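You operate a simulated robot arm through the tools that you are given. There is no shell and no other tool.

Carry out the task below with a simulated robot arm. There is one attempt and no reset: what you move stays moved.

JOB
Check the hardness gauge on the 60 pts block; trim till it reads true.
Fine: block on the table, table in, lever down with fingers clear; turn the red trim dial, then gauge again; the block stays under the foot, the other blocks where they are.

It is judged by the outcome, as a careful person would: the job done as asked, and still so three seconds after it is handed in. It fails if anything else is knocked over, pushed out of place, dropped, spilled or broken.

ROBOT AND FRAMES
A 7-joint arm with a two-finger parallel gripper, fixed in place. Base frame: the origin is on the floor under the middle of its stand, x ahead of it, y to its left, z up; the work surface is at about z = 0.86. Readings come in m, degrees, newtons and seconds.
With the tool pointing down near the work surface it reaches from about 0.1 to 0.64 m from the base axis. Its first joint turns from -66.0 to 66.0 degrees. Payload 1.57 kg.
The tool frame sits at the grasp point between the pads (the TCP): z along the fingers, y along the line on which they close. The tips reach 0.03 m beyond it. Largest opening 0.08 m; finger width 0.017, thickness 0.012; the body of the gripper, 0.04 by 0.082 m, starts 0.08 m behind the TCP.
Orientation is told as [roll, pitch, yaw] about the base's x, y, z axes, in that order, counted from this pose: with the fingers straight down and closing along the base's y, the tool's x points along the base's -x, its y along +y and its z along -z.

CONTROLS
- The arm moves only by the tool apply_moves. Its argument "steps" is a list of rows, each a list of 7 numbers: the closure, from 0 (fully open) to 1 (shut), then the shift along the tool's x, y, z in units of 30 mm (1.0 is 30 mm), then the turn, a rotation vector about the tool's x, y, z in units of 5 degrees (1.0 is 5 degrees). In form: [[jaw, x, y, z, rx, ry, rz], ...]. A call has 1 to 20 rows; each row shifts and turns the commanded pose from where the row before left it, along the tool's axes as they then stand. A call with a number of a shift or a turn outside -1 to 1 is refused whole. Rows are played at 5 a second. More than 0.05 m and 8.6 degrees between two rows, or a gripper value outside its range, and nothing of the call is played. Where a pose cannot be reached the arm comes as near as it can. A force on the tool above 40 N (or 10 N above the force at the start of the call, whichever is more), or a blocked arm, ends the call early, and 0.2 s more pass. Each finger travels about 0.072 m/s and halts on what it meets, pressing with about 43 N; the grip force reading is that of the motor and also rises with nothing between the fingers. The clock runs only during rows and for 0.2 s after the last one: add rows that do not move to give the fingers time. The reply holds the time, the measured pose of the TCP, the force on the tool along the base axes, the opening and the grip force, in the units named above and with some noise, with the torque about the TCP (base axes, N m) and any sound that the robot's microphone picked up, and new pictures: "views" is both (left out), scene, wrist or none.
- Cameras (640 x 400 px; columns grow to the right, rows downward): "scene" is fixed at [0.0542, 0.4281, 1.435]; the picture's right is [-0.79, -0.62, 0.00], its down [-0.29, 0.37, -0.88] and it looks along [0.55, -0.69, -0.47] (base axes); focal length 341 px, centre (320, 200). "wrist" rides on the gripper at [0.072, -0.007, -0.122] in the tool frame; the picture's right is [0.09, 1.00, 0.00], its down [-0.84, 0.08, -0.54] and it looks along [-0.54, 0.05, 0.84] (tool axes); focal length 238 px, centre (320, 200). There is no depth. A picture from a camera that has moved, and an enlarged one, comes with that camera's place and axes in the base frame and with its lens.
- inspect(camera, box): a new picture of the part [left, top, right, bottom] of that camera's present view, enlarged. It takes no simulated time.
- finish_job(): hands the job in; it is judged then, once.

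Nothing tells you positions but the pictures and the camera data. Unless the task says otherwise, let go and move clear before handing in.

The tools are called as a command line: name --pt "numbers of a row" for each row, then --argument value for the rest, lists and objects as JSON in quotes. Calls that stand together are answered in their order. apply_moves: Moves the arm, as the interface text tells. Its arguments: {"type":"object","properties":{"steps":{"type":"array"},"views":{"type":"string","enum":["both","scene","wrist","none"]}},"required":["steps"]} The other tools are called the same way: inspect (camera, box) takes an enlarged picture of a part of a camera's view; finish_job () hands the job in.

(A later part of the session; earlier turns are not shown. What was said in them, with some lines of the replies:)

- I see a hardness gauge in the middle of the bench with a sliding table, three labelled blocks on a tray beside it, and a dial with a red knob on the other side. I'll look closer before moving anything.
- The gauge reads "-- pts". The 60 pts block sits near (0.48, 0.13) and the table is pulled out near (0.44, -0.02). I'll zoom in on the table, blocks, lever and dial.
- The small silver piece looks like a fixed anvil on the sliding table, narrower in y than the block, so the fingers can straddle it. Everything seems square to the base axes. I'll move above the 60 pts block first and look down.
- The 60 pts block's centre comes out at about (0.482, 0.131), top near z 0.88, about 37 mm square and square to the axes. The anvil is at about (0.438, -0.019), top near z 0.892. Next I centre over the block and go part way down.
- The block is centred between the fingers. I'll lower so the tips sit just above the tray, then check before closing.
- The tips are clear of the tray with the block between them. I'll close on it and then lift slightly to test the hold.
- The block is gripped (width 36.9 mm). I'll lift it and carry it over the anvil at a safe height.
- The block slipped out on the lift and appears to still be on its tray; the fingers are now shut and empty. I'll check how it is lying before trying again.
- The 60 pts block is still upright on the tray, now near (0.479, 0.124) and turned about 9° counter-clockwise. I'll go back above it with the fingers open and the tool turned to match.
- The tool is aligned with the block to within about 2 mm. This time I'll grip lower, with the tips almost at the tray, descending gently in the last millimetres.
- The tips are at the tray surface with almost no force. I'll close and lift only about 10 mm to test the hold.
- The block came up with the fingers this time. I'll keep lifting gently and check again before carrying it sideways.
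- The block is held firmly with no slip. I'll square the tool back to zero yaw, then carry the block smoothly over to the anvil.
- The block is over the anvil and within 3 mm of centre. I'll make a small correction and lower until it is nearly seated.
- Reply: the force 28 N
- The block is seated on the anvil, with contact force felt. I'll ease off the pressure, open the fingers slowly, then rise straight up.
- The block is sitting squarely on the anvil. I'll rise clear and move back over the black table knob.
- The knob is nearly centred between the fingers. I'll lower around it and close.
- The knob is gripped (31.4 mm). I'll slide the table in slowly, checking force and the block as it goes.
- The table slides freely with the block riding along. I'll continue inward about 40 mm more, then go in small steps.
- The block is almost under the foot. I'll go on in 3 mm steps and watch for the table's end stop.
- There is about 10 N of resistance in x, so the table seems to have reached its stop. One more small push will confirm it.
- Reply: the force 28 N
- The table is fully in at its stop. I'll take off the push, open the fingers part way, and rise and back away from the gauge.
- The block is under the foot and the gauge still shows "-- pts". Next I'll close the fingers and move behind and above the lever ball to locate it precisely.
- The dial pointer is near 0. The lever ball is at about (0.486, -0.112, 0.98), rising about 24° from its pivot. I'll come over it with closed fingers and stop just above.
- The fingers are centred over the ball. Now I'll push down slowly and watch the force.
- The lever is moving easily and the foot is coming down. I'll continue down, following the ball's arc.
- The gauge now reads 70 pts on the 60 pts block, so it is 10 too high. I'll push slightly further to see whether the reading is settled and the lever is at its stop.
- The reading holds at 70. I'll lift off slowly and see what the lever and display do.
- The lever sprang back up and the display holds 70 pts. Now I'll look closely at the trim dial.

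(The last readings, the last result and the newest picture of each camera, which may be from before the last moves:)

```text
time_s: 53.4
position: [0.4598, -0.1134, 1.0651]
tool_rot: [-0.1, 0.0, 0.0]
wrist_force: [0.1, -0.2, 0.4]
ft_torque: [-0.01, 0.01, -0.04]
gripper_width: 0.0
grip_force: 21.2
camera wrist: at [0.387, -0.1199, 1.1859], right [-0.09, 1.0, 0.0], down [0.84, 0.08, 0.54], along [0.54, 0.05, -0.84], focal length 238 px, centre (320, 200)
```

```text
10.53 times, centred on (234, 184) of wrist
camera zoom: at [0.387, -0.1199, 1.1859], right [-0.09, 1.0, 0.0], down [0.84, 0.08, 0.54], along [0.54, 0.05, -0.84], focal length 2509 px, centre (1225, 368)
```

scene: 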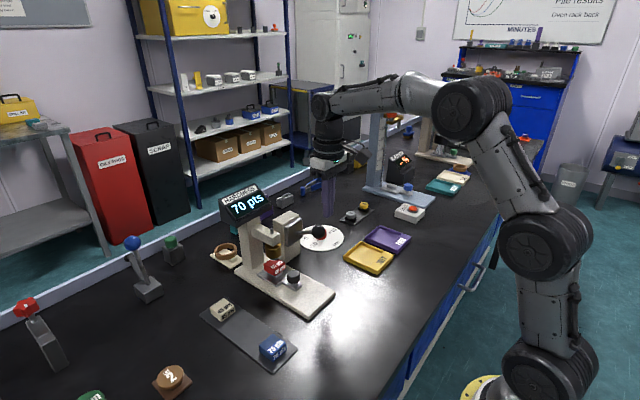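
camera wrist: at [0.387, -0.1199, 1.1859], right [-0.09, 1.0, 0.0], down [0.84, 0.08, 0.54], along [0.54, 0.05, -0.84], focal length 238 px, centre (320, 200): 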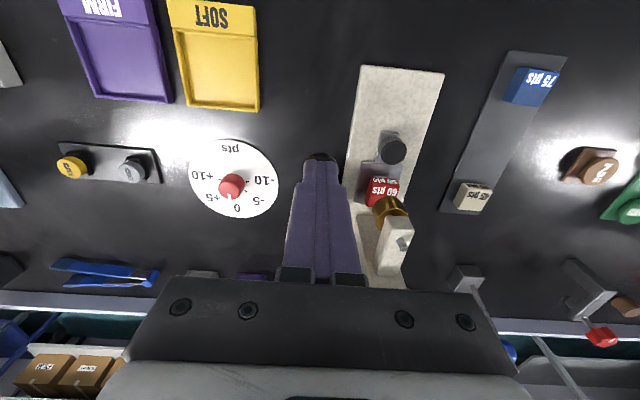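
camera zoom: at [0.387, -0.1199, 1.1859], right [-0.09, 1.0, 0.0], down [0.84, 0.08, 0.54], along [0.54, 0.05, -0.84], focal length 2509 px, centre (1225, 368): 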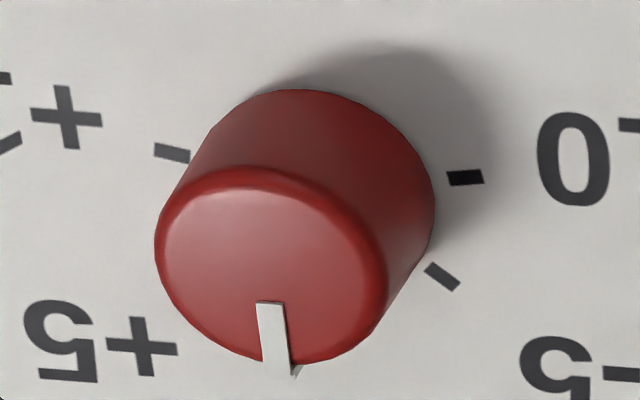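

The knob's centre is about (0.569, -0.235), top near z 0.893, about 30 mm across. Zero is on the far side, -10 to the left and +10 to the right, at 9° per point, so a -10 trim is a quarter turn counter-clockwise. I'll move above the dial.

apply_moves --pt "1 -0.3 -0.4 0 0 0 0" --pt "1 -0.6 -0.7 0 0 0 0" --pt "1 -0.7 -0.75 0 0 0 0" --pt "1 -0.7 -0.75 0 0 0 0" --pt "1 -0.7 -0.75 0 0 0 0" --pt "0.6 -0.5 -0.55 0 0 0 0" --pt "0.3 -0.14 -0.15 0 0 0 0" --pt "0.3 0 0 0 0 0 0"

inspect --camera "wrist" --box '[260, 100, 380, 175]'

```text
time_s: 55.2
position: [0.5631, -0.2321, 1.0607]
tool_rot: [-0.1, 0.0, 0.1]
wrist_force: [-0.2, -0.4, -0.1]
ft_torque: [0.02, -0.02, 0.02]
gripper_width: 0.056
grip_force: 0.1
out of reach, approached as far as the arm can: row 7
camera wrist: at [0.4913, -0.2393, 1.1836], right [-0.09, 1.0, 0.0], down [0.84, 0.08, 0.54], along [0.54, 0.05, -0.84], focal length 238 px, centre (320, 200)
```

scene: 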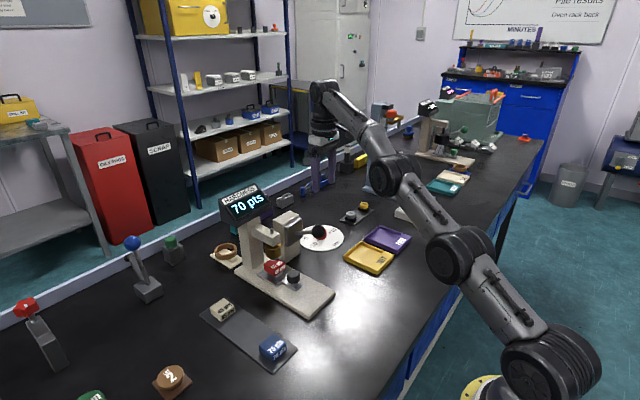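
wrist: 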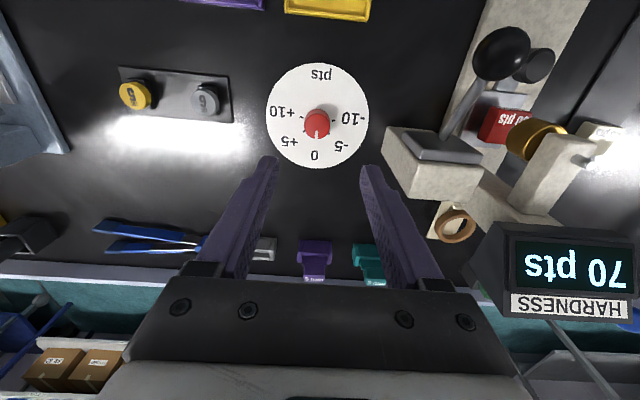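

```text
5.33 times, centred on (320, 138) of wrist
camera zoom: at [0.4913, -0.2393, 1.1836], right [-0.09, 1.0, 0.0], down [0.84, 0.08, 0.54], along [0.54, 0.05, -0.84], focal length 1271 px, centre (320, 533)
```

zoom: 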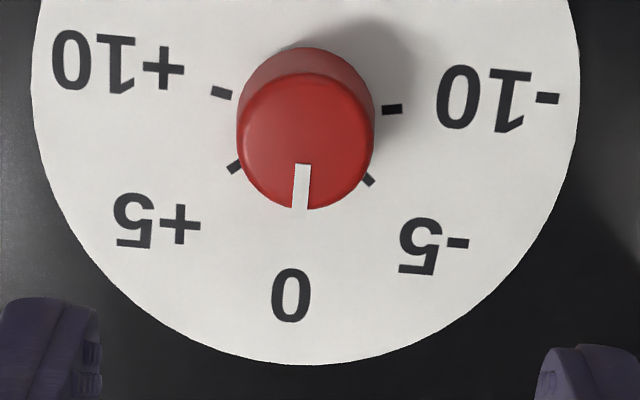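

The pointer is at 0 and the knob's centre is about (0.570, -0.235). The reach is tight at this height, so I'll go lower, turn the gripper 45° clockwise ready for the quarter turn, and then re-check the centring.

apply_moves --pt "0.2 0 0 0.6 0 0 0" --pt "0 0 0 0.6 0 0 0" --pt "0 0 0 0.6 0 0 0.5" --pt "0 0 0 0 0 0 1" --pt "0 0 0 0 0 0 1" --pt "0 0 0 0 0 0 1" --pt "0 0 0 0 0 0 1" --pt "0 0 0 0 0 0 1" --pt "0 0 0 0 0 0 1" --pt "0 0 0 0 0 0 1" --pt "0 0 0 0 0 0 1" --pt "0 0 0 0 0 0 0.5" --pt "0 0 0 0 0 0 0"

inspect --camera "wrist" --box '[240, 100, 400, 200]'

inspect --camera "scene" --box '[250, 160, 378, 260]'

```text
time_s: 58.0
position: [0.5644, -0.2328, 1.0067]
tool_rot: [0.0, 0.0, -45.0]
wrist_force: [-0.5, -0.3, -0.4]
ft_torque: [-0.01, 0.0, 0.02]
gripper_width: 0.08
grip_force: 0.1
camera wrist: at [0.5081, -0.1852, 1.1295], right [0.64, 0.77, 0.0], down [0.65, -0.54, 0.54], along [0.42, -0.35, -0.84], focal length 238 px, centre (320, 200)
```

scene: 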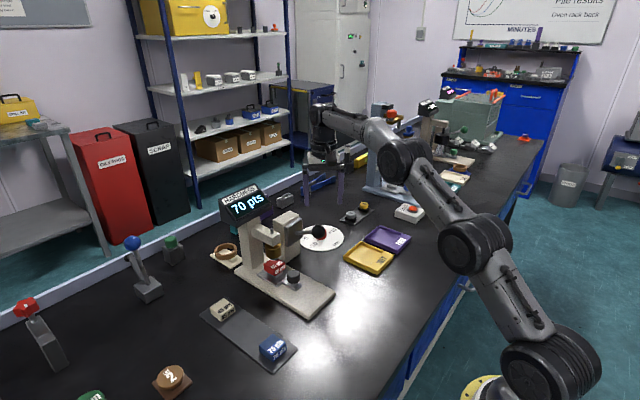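
wrist: 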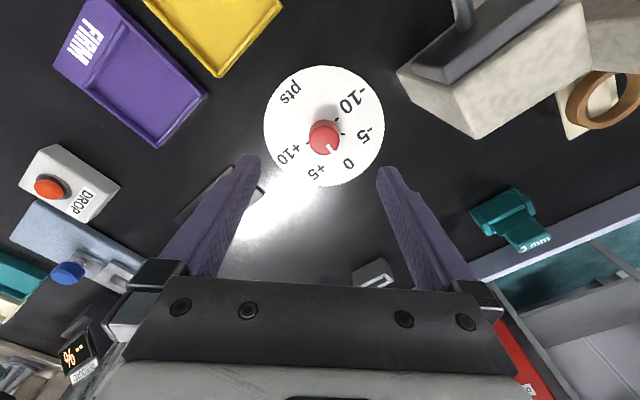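

```text
4.00 times, centred on (320, 150) of wrist
camera zoom: at [0.5081, -0.1852, 1.1295], right [0.64, 0.77, 0.0], down [0.65, -0.54, 0.54], along [0.42, -0.35, -0.84], focal length 953 px, centre (320, 400)
```

zoom: 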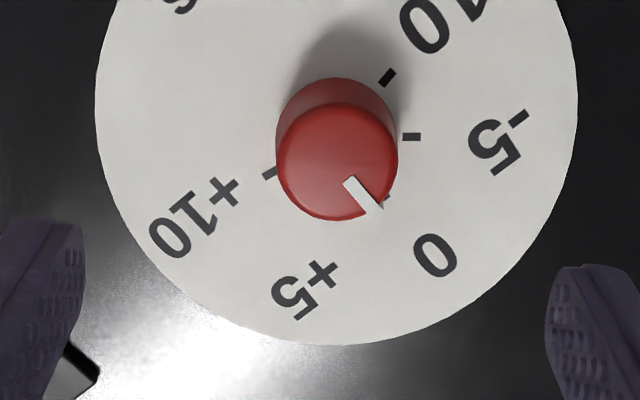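

```text
4.00 times, centred on (314, 210) of scene
camera zoom: at [0.0542, 0.4281, 1.435], right [-0.79, -0.62, 0.0], down [-0.29, 0.37, -0.88], along [0.55, -0.69, -0.47], focal length 1364 px, centre (344, 160)
```

zoom: 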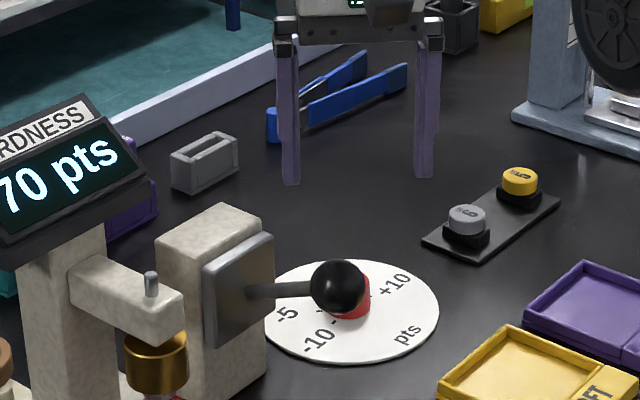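

The knob is about 8 mm from the tool centre. I'll correct that and lower around the knob.

apply_moves --pt "0 -0.12 0.07 0.4 0 0 0" --pt "0 -0.1 0.07 0.6 0 0 0" --pt "0 0 0 0.6 0 0 0" --pt "0 0 0 0.4 0 0 0" --pt "0 0 0 0 0 0 0" --views "wrist"

inspect --camera "wrist" --box '[240, 100, 400, 200]'

inspect --camera "scene" --box '[250, 160, 378, 260]'

```text
time_s: 59.2
position: [0.5703, -0.2337, 0.9468]
tool_rot: [0.0, 0.0, -45.0]
wrist_force: [-0.5, -0.3, 1.0]
ft_torque: [-0.01, 0.02, -0.01]
gripper_width: 0.0801
grip_force: 0.2
camera wrist: at [0.5154, -0.1867, 1.0691], right [0.64, 0.77, 0.0], down [0.65, -0.54, 0.54], along [0.42, -0.35, -0.84], focal length 238 px, centre (320, 200)
```

wrist: 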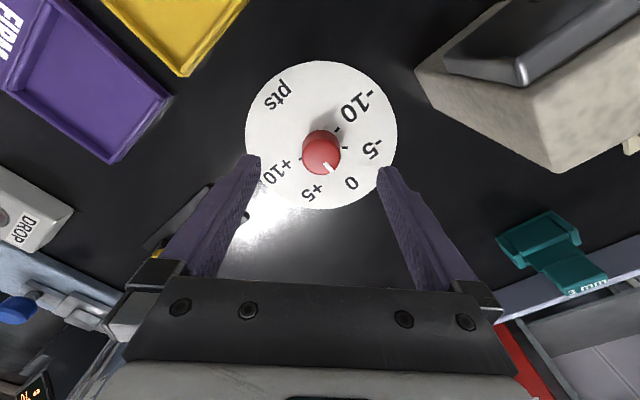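

```text
4.00 times, centred on (320, 150) of wrist
camera zoom: at [0.5154, -0.1867, 1.0691], right [0.64, 0.77, 0.0], down [0.65, -0.54, 0.54], along [0.42, -0.35, -0.84], focal length 953 px, centre (320, 400)
```

zoom: 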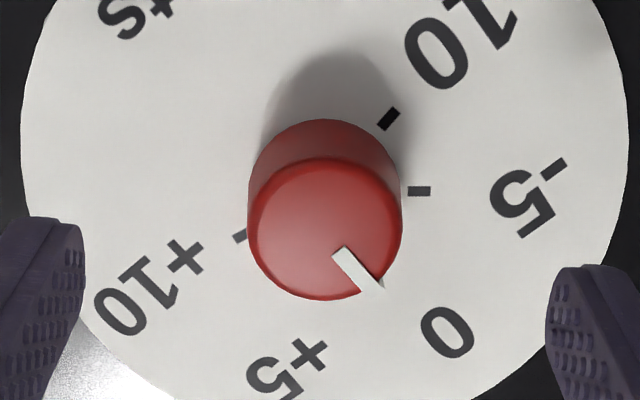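

```text
4.00 times, centred on (314, 210) of scene
camera zoom: at [0.0542, 0.4281, 1.435], right [-0.79, -0.62, 0.0], down [-0.29, 0.37, -0.88], along [0.55, -0.69, -0.47], focal length 1364 px, centre (344, 160)
```

zoom: 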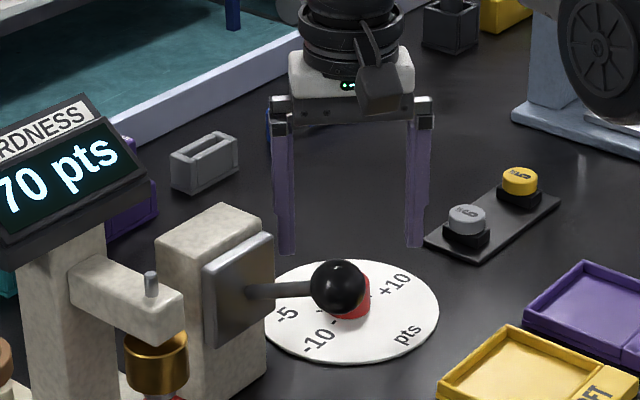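

The knob is now centred. I'll lower the rest of the way and grip it.

apply_moves --pt "0 0 0 0.5 0 0 0" --pt "0 0 0 0.5 0 0 0" --pt "0 0 0 0.35 0 0 0" --pt "0 0 0 0.1 0 0 0" --pt "0 0 0 0 0 0 0" --views "wrist"

inspect --camera "scene" --box '[250, 180, 378, 260]'

```text
time_s: 60.4
position: [0.5706, -0.2328, 0.905]
tool_rot: [0.1, 0.0, -45.0]
wrist_force: [-0.2, -0.2, 0.2]
ft_torque: [-0.02, 0.0, 0.01]
gripper_width: 0.08
grip_force: 0.0
camera wrist: at [0.5149, -0.1867, 1.0266], right [0.64, 0.77, 0.0], down [0.65, -0.54, 0.54], along [0.42, -0.35, -0.84], focal length 238 px, centre (320, 200)
```

wrist: 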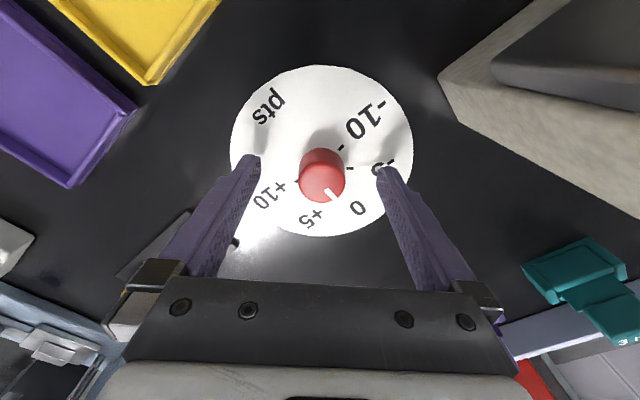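

```text
5.00 times, centred on (314, 220) of scene
camera zoom: at [0.0542, 0.4281, 1.435], right [-0.79, -0.62, 0.0], down [-0.29, 0.37, -0.88], along [0.55, -0.69, -0.47], focal length 1705 px, centre (350, 100)
```

zoom: 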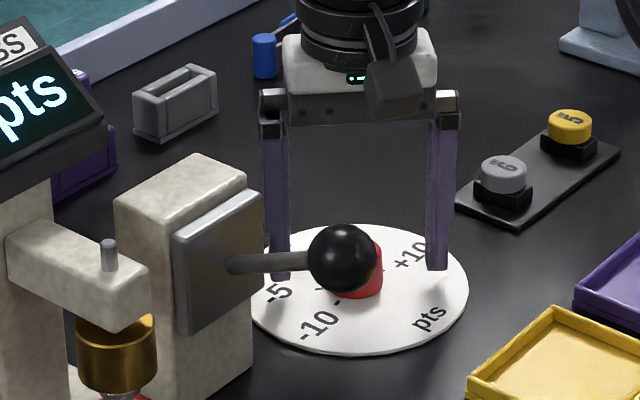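

apply_moves --pt "0.3 0 0 0 0 0 0" --pt "0.5 0 0 0 0 0 0" --pt "0.7 0 0 0 0 0 0" --pt "1 0 0 0 0 0 0" --pt "1 0 0 0 0 0 0" --views "wrist"

inspect --camera "wrist" --box '[240, 110, 400, 210]'

```text
time_s: 61.6
position: [0.5724, -0.2318, 0.9047]
tool_rot: [0.1, 0.1, -44.9]
wrist_force: [10.5, 6.9, -3.4]
ft_torque: [0.11, -0.46, 0.05]
gripper_width: 0.0323
grip_force: 41.0
camera wrist: at [0.5157, -0.1858, 1.0267], right [0.64, 0.77, 0.0], down [0.65, -0.54, 0.54], along [0.42, -0.34, -0.84], focal length 238 px, centre (320, 200)
```

wrist: 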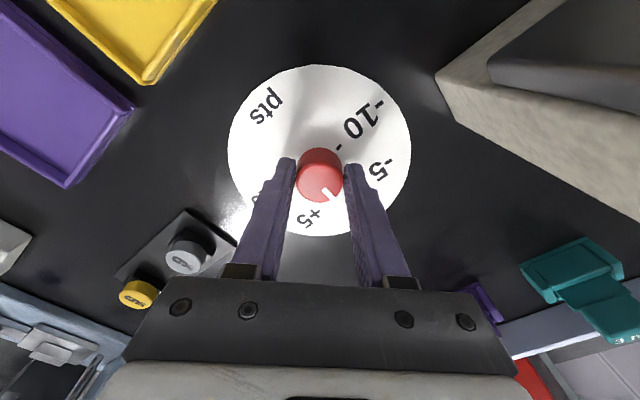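

```text
4.00 times, centred on (320, 160) of wrist
camera zoom: at [0.5157, -0.1858, 1.0267], right [0.64, 0.77, 0.0], down [0.65, -0.54, 0.54], along [0.42, -0.34, -0.84], focal length 953 px, centre (320, 360)
```

zoom: 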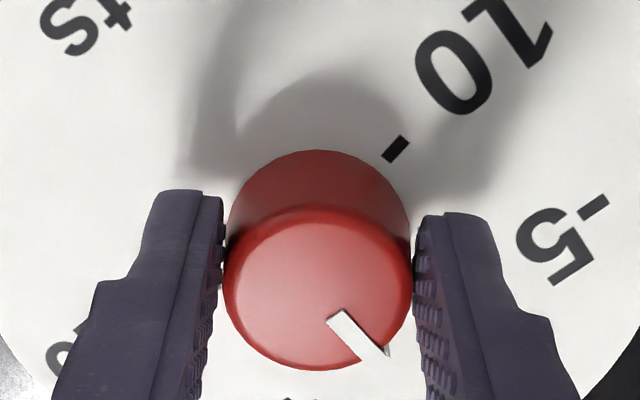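

The knob is gripped. I'll relieve the small side load and turn counter-clockwise 45° first, then check that the pointer follows.

apply_moves --pt "1 0 0.025 0 0 0 0" --pt "1 0 0 0 0 0 -0.5" --pt "1 0 0 0 0 0 -1" --pt "1 0 0 0 0 0 -1" --pt "1 0 0 0 0 0 -1" --pt "1 0 0 0 0 0 -1" --pt "1 0 0 0 0 0 -1" --pt "1 0 0 0 0 0 -1" --pt "1 0 0 0 0 0 -1" --pt "1 0 0 0 0 0 -1" --pt "1 0 0 0 0 0 -0.5" --pt "1 0 0 0 0 0 0"

inspect --camera "wrist" --box '[240, 110, 400, 210]'

```text
time_s: 64.2
position: [0.5708, -0.2352, 0.904]
tool_rot: [-0.2, 0.0, 0.1]
wrist_force: [-12.2, -14.9, 10.5]
ft_torque: [-0.26, 0.39, -0.03]
gripper_width: 0.0323
grip_force: 40.9
camera wrist: at [0.4984, -0.241, 1.0268], right [-0.09, 1.0, 0.0], down [0.84, 0.08, 0.54], along [0.54, 0.05, -0.84], focal length 238 px, centre (320, 200)
```

scene: 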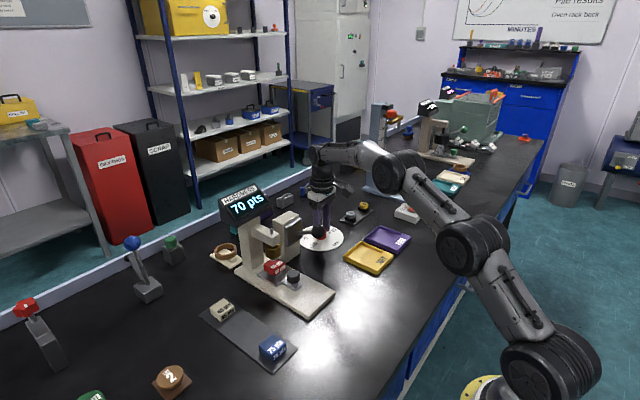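
wrist: 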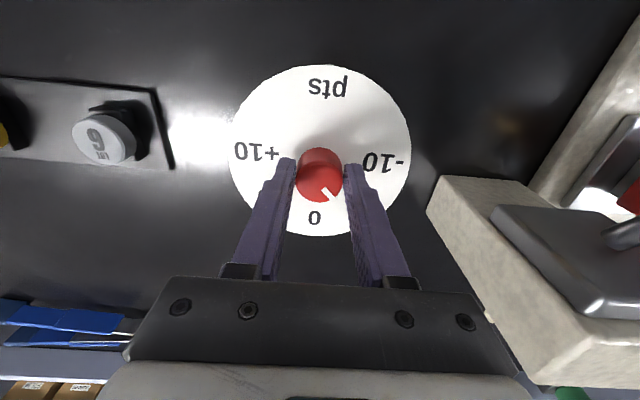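

```text
4.00 times, centred on (320, 160) of wrist
camera zoom: at [0.4984, -0.241, 1.0268], right [-0.09, 1.0, 0.0], down [0.84, 0.08, 0.54], along [0.54, 0.05, -0.84], focal length 953 px, centre (320, 360)
```

zoom: 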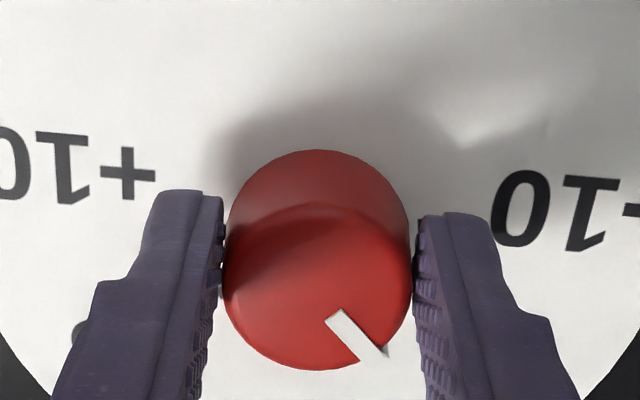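

The knob is following the fingers exactly, with the pointer now at -5. I'll relieve the side load and turn the remaining 45°.

apply_moves --pt "1 0.028 -0.033 -0.02 0 0 0" --pt "1 0 0 0 0 0 -0.5" --pt "1 0 0 0 0 0 -1" --pt "1 0 0 0 0 0 -1" --pt "1 0 0 0 0 0 -1" --pt "1 0 0 0 0 0 -1" --pt "1 0 0 0 0 0 -1" --pt "1 0 0 0 0 0 -1" --pt "1 0 0 0 0 0 -1" --pt "1 0 0 0 0 0 -1" --pt "1 0 0 0 0 0 -0.5" --pt "1 0 0 0 0 0 0"

inspect --camera "wrist" --box '[240, 110, 400, 210]'

```text
time_s: 66.8
position: [0.5718, -0.2374, 0.9051]
tool_rot: [-0.7, 0.1, 45.0]
wrist_force: [16.3, -31.7, -2.6]
ft_torque: [-0.68, -0.72, -0.17]
gripper_width: 0.0325
grip_force: 40.3
camera wrist: at [0.5243, -0.2922, 1.0269], right [-0.77, 0.64, -0.01], down [0.53, 0.65, 0.54], along [0.35, 0.41, -0.84], focal length 238 px, centre (320, 200)
```

scene: 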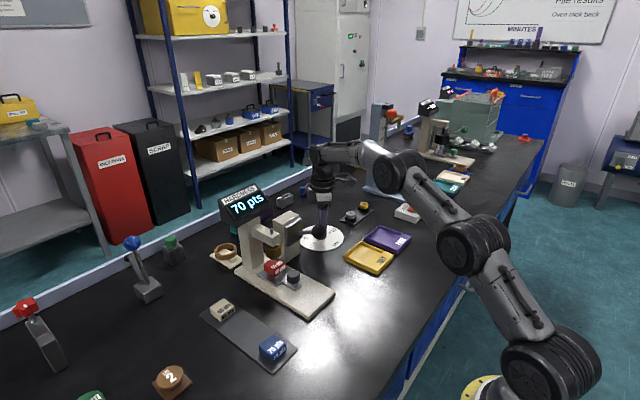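
wrist: 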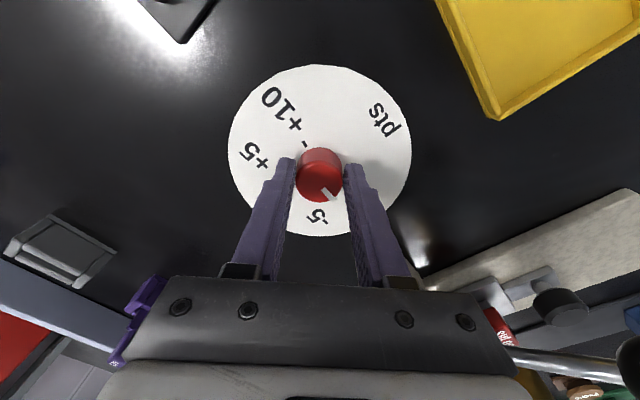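

```text
4.00 times, centred on (320, 160) of wrist
camera zoom: at [0.5243, -0.2922, 1.0269], right [-0.77, 0.64, -0.01], down [0.53, 0.65, 0.54], along [0.35, 0.41, -0.84], focal length 953 px, centre (320, 360)
```

zoom: 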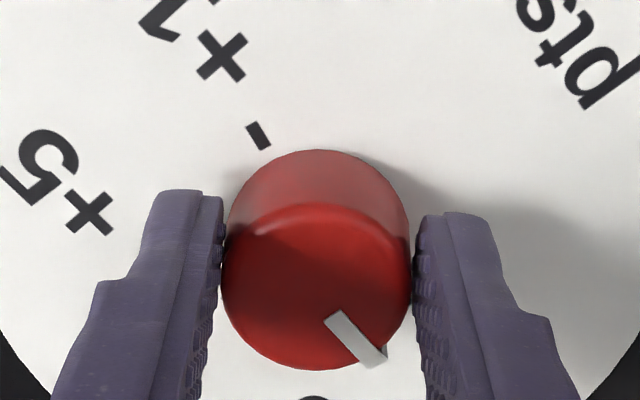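

The quarter turn is done with the pointer following. There is side load from a slight offset, so I'll relieve it, open gently and rise to check the pointer.

apply_moves --pt "1 0.01 -0.04 0 0 0 0" --pt "1 0.01 -0.03 0 0 0 0" --pt "1 0 0 0 0 0 0" --views "none"

```text
time_s: 67.6
position: [0.5714, -0.2368, 0.905]
tool_rot: [-0.3, 0.2, 45.1]
wrist_force: [7.9, -24.8, 3.8]
ft_torque: [-0.66, -0.38, -0.08]
gripper_width: 0.0321
grip_force: 40.7
```

apply_moves --pt "1 0.03 -0.04 0 0 0 0" --pt "1 0.03 -0.04 0 0 0 0" --pt "1 0 0 0 0 0 0" --views "none"

```text
time_s: 68.4
position: [0.5712, -0.2376, 0.9048]
tool_rot: [-0.1, 0.2, 45.1]
wrist_force: [4.4, -10.9, 9.7]
ft_torque: [-1.15, 0.51, -0.02]
gripper_width: 0.0322
grip_force: 40.9
```

apply_moves --pt "1 0.015 -0.025 -0.02 0 0 0" --pt "1 0 0 0 0 0 0" --pt "0.55 0 0 0 0 0 0" --pt "0.45 0 0 0 0 0 0" --pt "0.3 0 0 0 0 0 0" --pt "0.1 0 0 0 0 0 0" --pt "0 0 0 0 0 0 0" --pt "0 0 0 -0.3 0 0 0" --pt "0 0 0 -0.6 0 0 0" --pt "0 0 0 -0.6 0 0 0" --pt "0 0 0 0 0 0 0"

inspect --camera "wrist" --box '[240, 90, 400, 190]'

```text
time_s: 70.8
position: [0.5727, -0.2371, 0.9502]
tool_rot: [0.0, 0.1, 45.0]
wrist_force: [-0.2, -0.2, -0.3]
ft_torque: [-0.02, -0.01, 0.01]
gripper_width: 0.0798
grip_force: 0.2
camera wrist: at [0.5262, -0.2944, 1.0729], right [-0.77, 0.64, 0.0], down [0.54, 0.65, 0.54], along [0.35, 0.42, -0.84], focal length 238 px, centre (320, 200)
```

scene: 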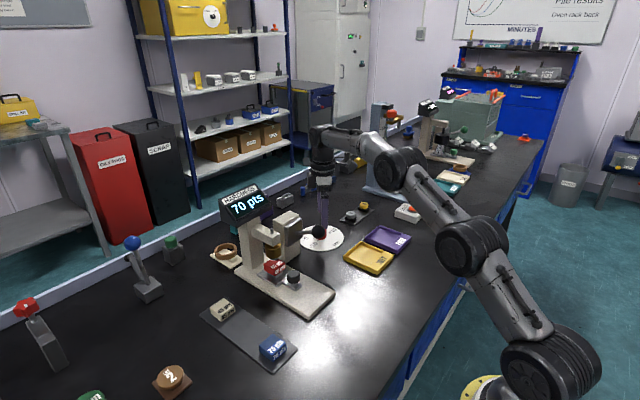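
wrist: 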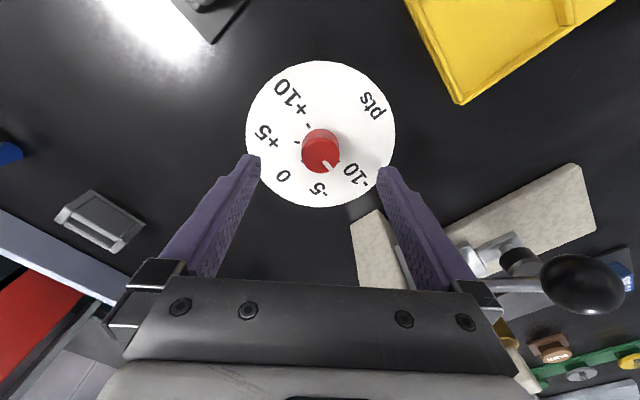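

```text
4.00 times, centred on (320, 140) of wrist
camera zoom: at [0.5262, -0.2944, 1.0729], right [-0.77, 0.64, 0.0], down [0.54, 0.65, 0.54], along [0.35, 0.42, -0.84], focal length 953 px, centre (320, 440)
```

zoom: 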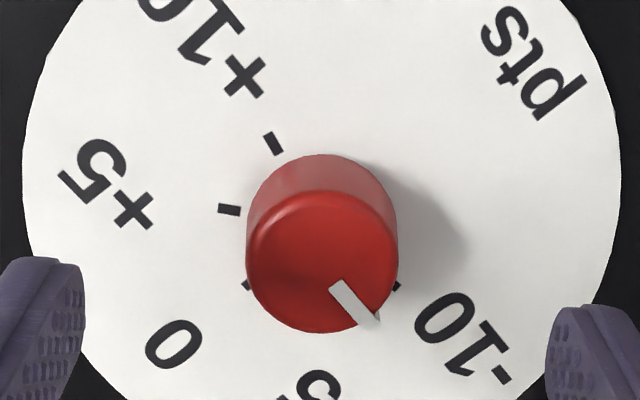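

The pointer now sits on -10. I'll rise, square the gripper, close the fingers and return above the lever ball to gauge again.

apply_moves --pt "0.5 0 0 -0.6 0 0 0" --pt "1 0 0 -0.6 0 0 0.5" --pt "1 0 0 0 0 0 1" --pt "1 0 0 0 0 0 1" --pt "1 0 0 0 0 0 1" --pt "1 0 0 0 0 0 1" --pt "1 0 0 0 0 0 1" --pt "1 0 0 0 0 0 1" --pt "1 0 0 0 0 0 1" --pt "1 0 0 0 0 0 1" --pt "1 0 0 0 0 0 0.5" --pt "1 0.5 0 -0.4 0 0 0" --pt "1 0.8 0 -0.7 0 0 0" --pt "1 0.8 0 -0.7 0 0 0" --pt "1 0.8 0 -0.6 0 0 0" --pt "1 0 0 0 0 0 0"

```text
time_s: 74.2
position: [0.4831, -0.2384, 1.0575]
tool_rot: [0.0, -0.1, 0.0]
wrist_force: [-0.4, -0.1, -1.0]
ft_torque: [0.0, 0.03, 0.0]
gripper_width: 0.0
grip_force: 21.0
camera wrist: at [0.4116, -0.246, 1.1805], right [-0.09, 1.0, 0.0], down [0.84, 0.08, 0.54], along [0.54, 0.05, -0.84], focal length 238 px, centre (320, 200)
```

scene: 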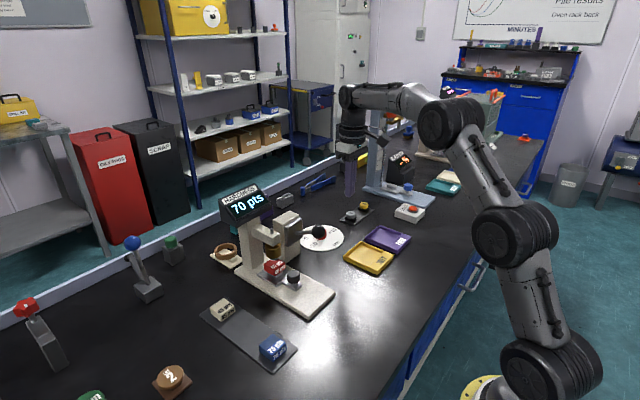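
wrist: 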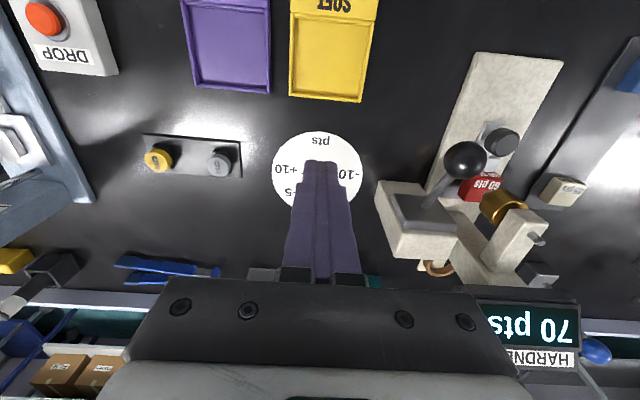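

apply_moves --pt "1 0 0.5 0 0 0 0" --pt "1 0 0.8 0 0 0 0" --pt "1 0 0.9 0 0 0 0" --pt "1 0 0.9 0 0 0 0" --pt "1 0 0.8 0 0 0 0" --pt "1 0 0.33 0 0 0 0" --pt "1 0 0 0.3 0 0 0" --pt "1 0 0 0.2 0 0 0" --pt "1 0 0 0 0 0 0" --views "scene"

inspect --camera "wrist" --box '[240, 130, 400, 230]'

```text
time_s: 76.2
position: [0.4861, -0.11, 1.0437]
tool_rot: [0.0, 0.1, 0.0]
wrist_force: [-0.4, 0.2, 0.4]
ft_torque: [0.02, 0.02, 0.02]
gripper_width: 0.0002
grip_force: 21.0
```

scene: 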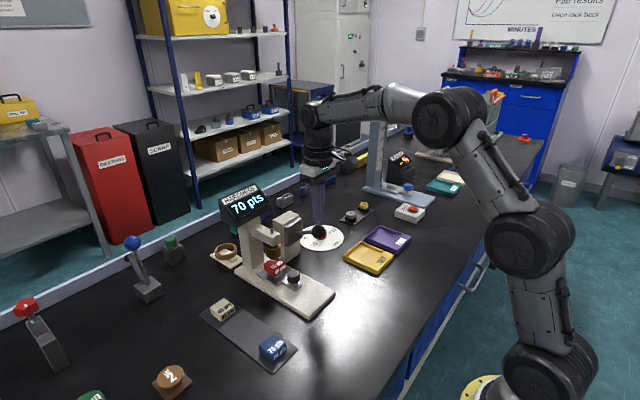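

```text
4.00 times, centred on (320, 180) of wrist
camera zoom: at [0.4143, -0.1181, 1.1648], right [-0.09, 1.0, 0.0], down [0.84, 0.08, 0.54], along [0.54, 0.05, -0.84], focal length 953 px, centre (320, 280)
```

zoom: 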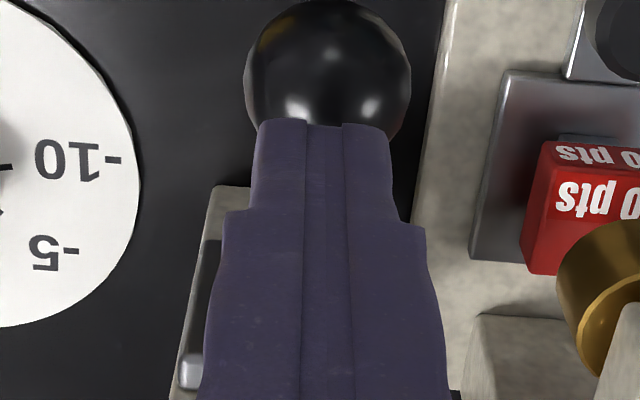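

Aligned over the ball again; pushing the lever down slowly.

apply_moves --pt "1 0.05 0 0.2 0 0 0" --pt "1 0.05 0 0.2 0 0 0" --pt "1 0.03 0 0.12 0 0 0" --pt "1 0.03 0 0.12 0 0 0" --pt "1 0.02 0 0.12 0 0 0" --pt "1 0.02 0 0.12 0 0 0" --pt "1 0 0 0.12 0 0 0" --pt "1 0 0 0.12 0 0 0" --pt "1 0 0 0.12 0 0 0" --pt "1 0 0 0.12 0 0 0" --pt "1 0 0 0.12 0 0 0" --pt "1 0 0 0.12 0 0 0" --pt "1 0 0 0.12 0 0 0" --pt "1 0 0 0.12 0 0 0" --pt "1 0 0 0.12 0 0 0" --pt "1 0 0 0.12 0 0 0" --pt "1 0 0 0.12 0 0 0" --pt "1 0 0 0.12 0 0 0" --pt "1 0 0 0 0 0 0" --views "scene"

inspect --camera "scene" --box '[210, 180, 354, 270]'

```text
time_s: 80.2
position: [0.479, -0.1119, 0.9738]
tool_rot: [0.0, -0.1, 0.1]
wrist_force: [1.1, 0.1, 3.8]
ft_torque: [0.05, -0.03, 0.01]
gripper_width: 0.0
grip_force: 21.5
```

scene: 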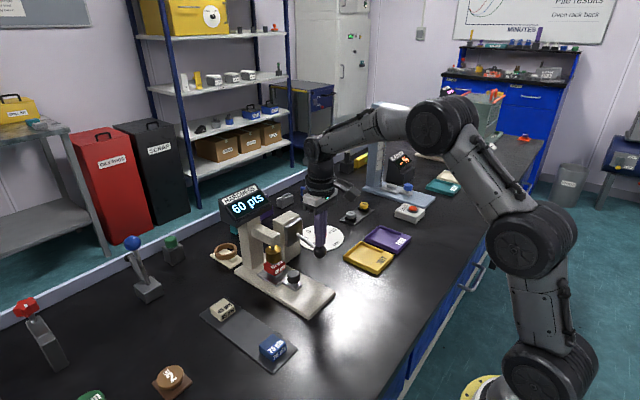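

```text
4.44 times, centred on (282, 225) of scene
camera zoom: at [0.0542, 0.4282, 1.4349], right [-0.79, -0.62, 0.0], down [-0.29, 0.37, -0.88], along [0.55, -0.69, -0.47], focal length 1515 px, centre (489, 89)
```

zoom: 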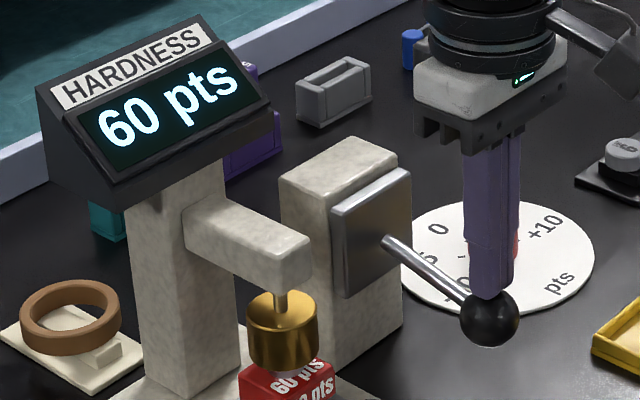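

The gauge now reads 60 pts on the 60 pts block. I'll lift off gently, let the lever come back up, and move the arm clear.

apply_moves --pt "1 0 0 -0.2 0 0 0" --pt "1 0 0 -0.25 0 0 0" --pt "1 0 0 -0.3 0 0 0" --pt "1 0 0 -0.4 0 0 0" --pt "1 0 0 -0.5 0 0 0" --pt "1 0 0 -0.6 0 0 0" --pt "1 0.2 0 -0.7 0 0 0" --pt "1 0.6 0 -0.8 0 0 0" --pt "1 0.8 0 -0.8 0 0 0" --pt "1 0.8 0 -0.8 0 0 0" --pt "1 0.6 0 -0.5 0 0 0" --pt "1 0 0 0 0 0 0"

inspect --camera "scene" --box '[200, 180, 360, 280]'

inspect --camera "scene" --box '[190, 240, 350, 370]'

inspect --camera "wrist" --box '[200, 80, 480, 255]'

```text
time_s: 82.8
position: [0.3886, -0.1094, 1.1494]
tool_rot: [0.1, 0.0, 0.0]
wrist_force: [-0.5, 0.2, -0.2]
ft_torque: [-0.02, 0.01, 0.01]
gripper_width: 0.0001
grip_force: 21.5
camera wrist: at [0.3166, -0.1168, 1.2716], right [-0.09, 1.0, 0.0], down [0.84, 0.08, 0.54], along [0.54, 0.05, -0.84], focal length 238 px, centre (320, 200)
```

scene: 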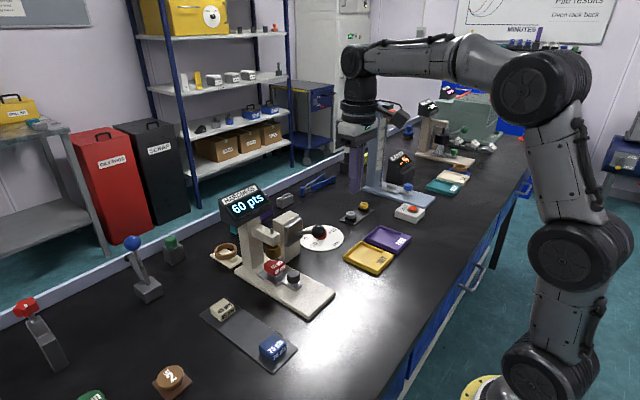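
wrist: 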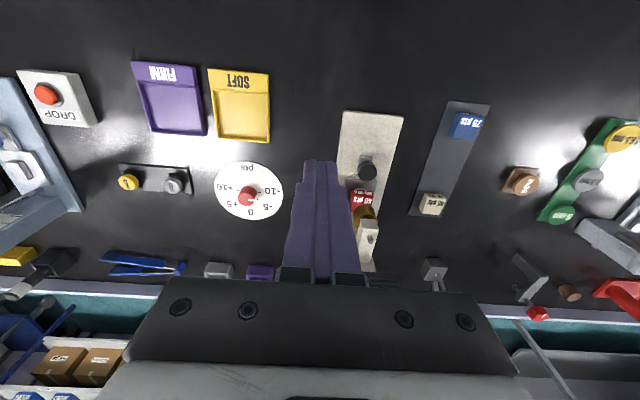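

```text
4.00 times, centred on (280, 230) of scene
camera zoom: at [0.0542, 0.4282, 1.435], right [-0.79, -0.62, 0.0], down [-0.29, 0.37, -0.88], along [0.55, -0.69, -0.47], focal length 1364 px, centre (480, 80)
```

zoom: 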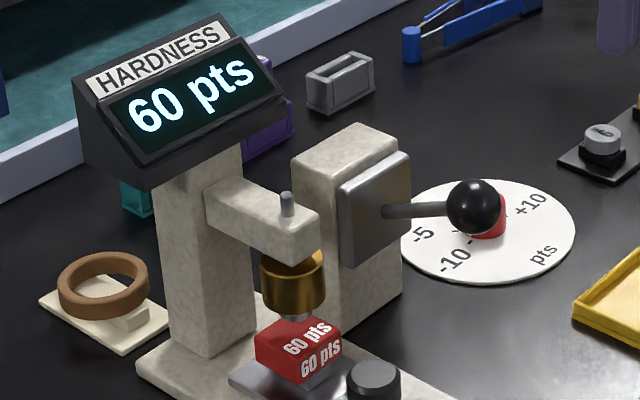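

```text
3.08 times, centred on (270, 305) of scene
camera zoom: at [0.0542, 0.4282, 1.435], right [-0.79, -0.62, 0.0], down [-0.29, 0.37, -0.88], along [0.55, -0.69, -0.47], focal length 1049 px, centre (474, -123)
```

zoom: 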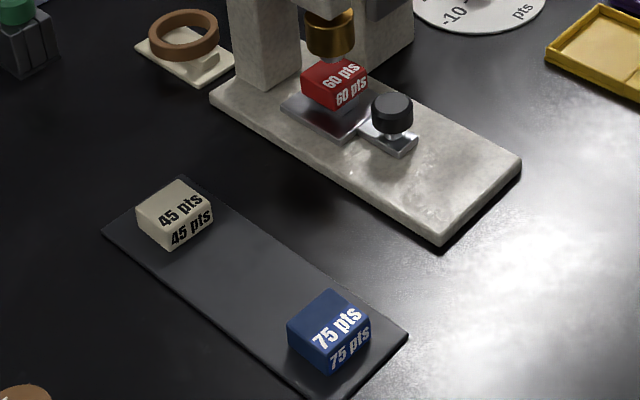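

```text
2.29 times, centred on (340, 168) of wrist
camera zoom: at [0.3166, -0.1168, 1.2716], right [-0.09, 1.0, 0.0], down [0.84, 0.08, 0.54], along [0.54, 0.05, -0.84], focal length 545 px, centre (274, 274)
```

zoom: 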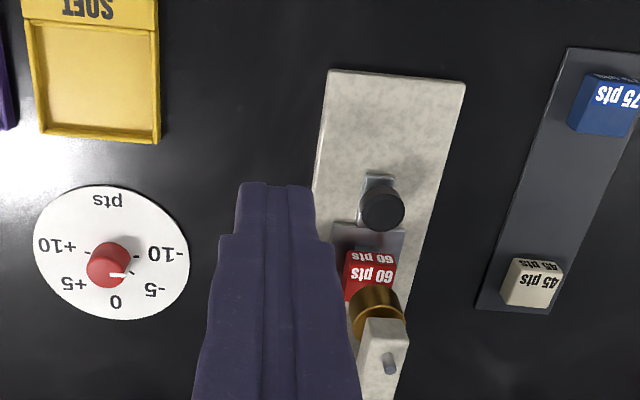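

The display holds 60 pts with the trim at -10, and the 60 pts block is on the table under the foot. The lever is back up and the 45 and 75 pts blocks haven't moved. The arm is clear, so I'm handing in.

finish_job

```text
The job is handed in.
```

The hardness gauge now reads true: it shows 60 pts on the 60 pts block. On the first check it read 70 pts, so I turned the red trim dial from 0 to -10 and gauged again.

- **Block:** it is on the table, under the foot, with the table pushed fully in.
- **Lever:** it sprang back up after the last reading, and the display still holds 60 pts.
- **Other blocks:** the 45 and 75 pts blocks are where they were.
- **Slip:** on the first try the 60 pts block slipped out of the fingers. It stayed upright on its tray, moved about 10 mm and turned a little, and the second grip held.

The arm is clear of the gauge and the job is handed in.
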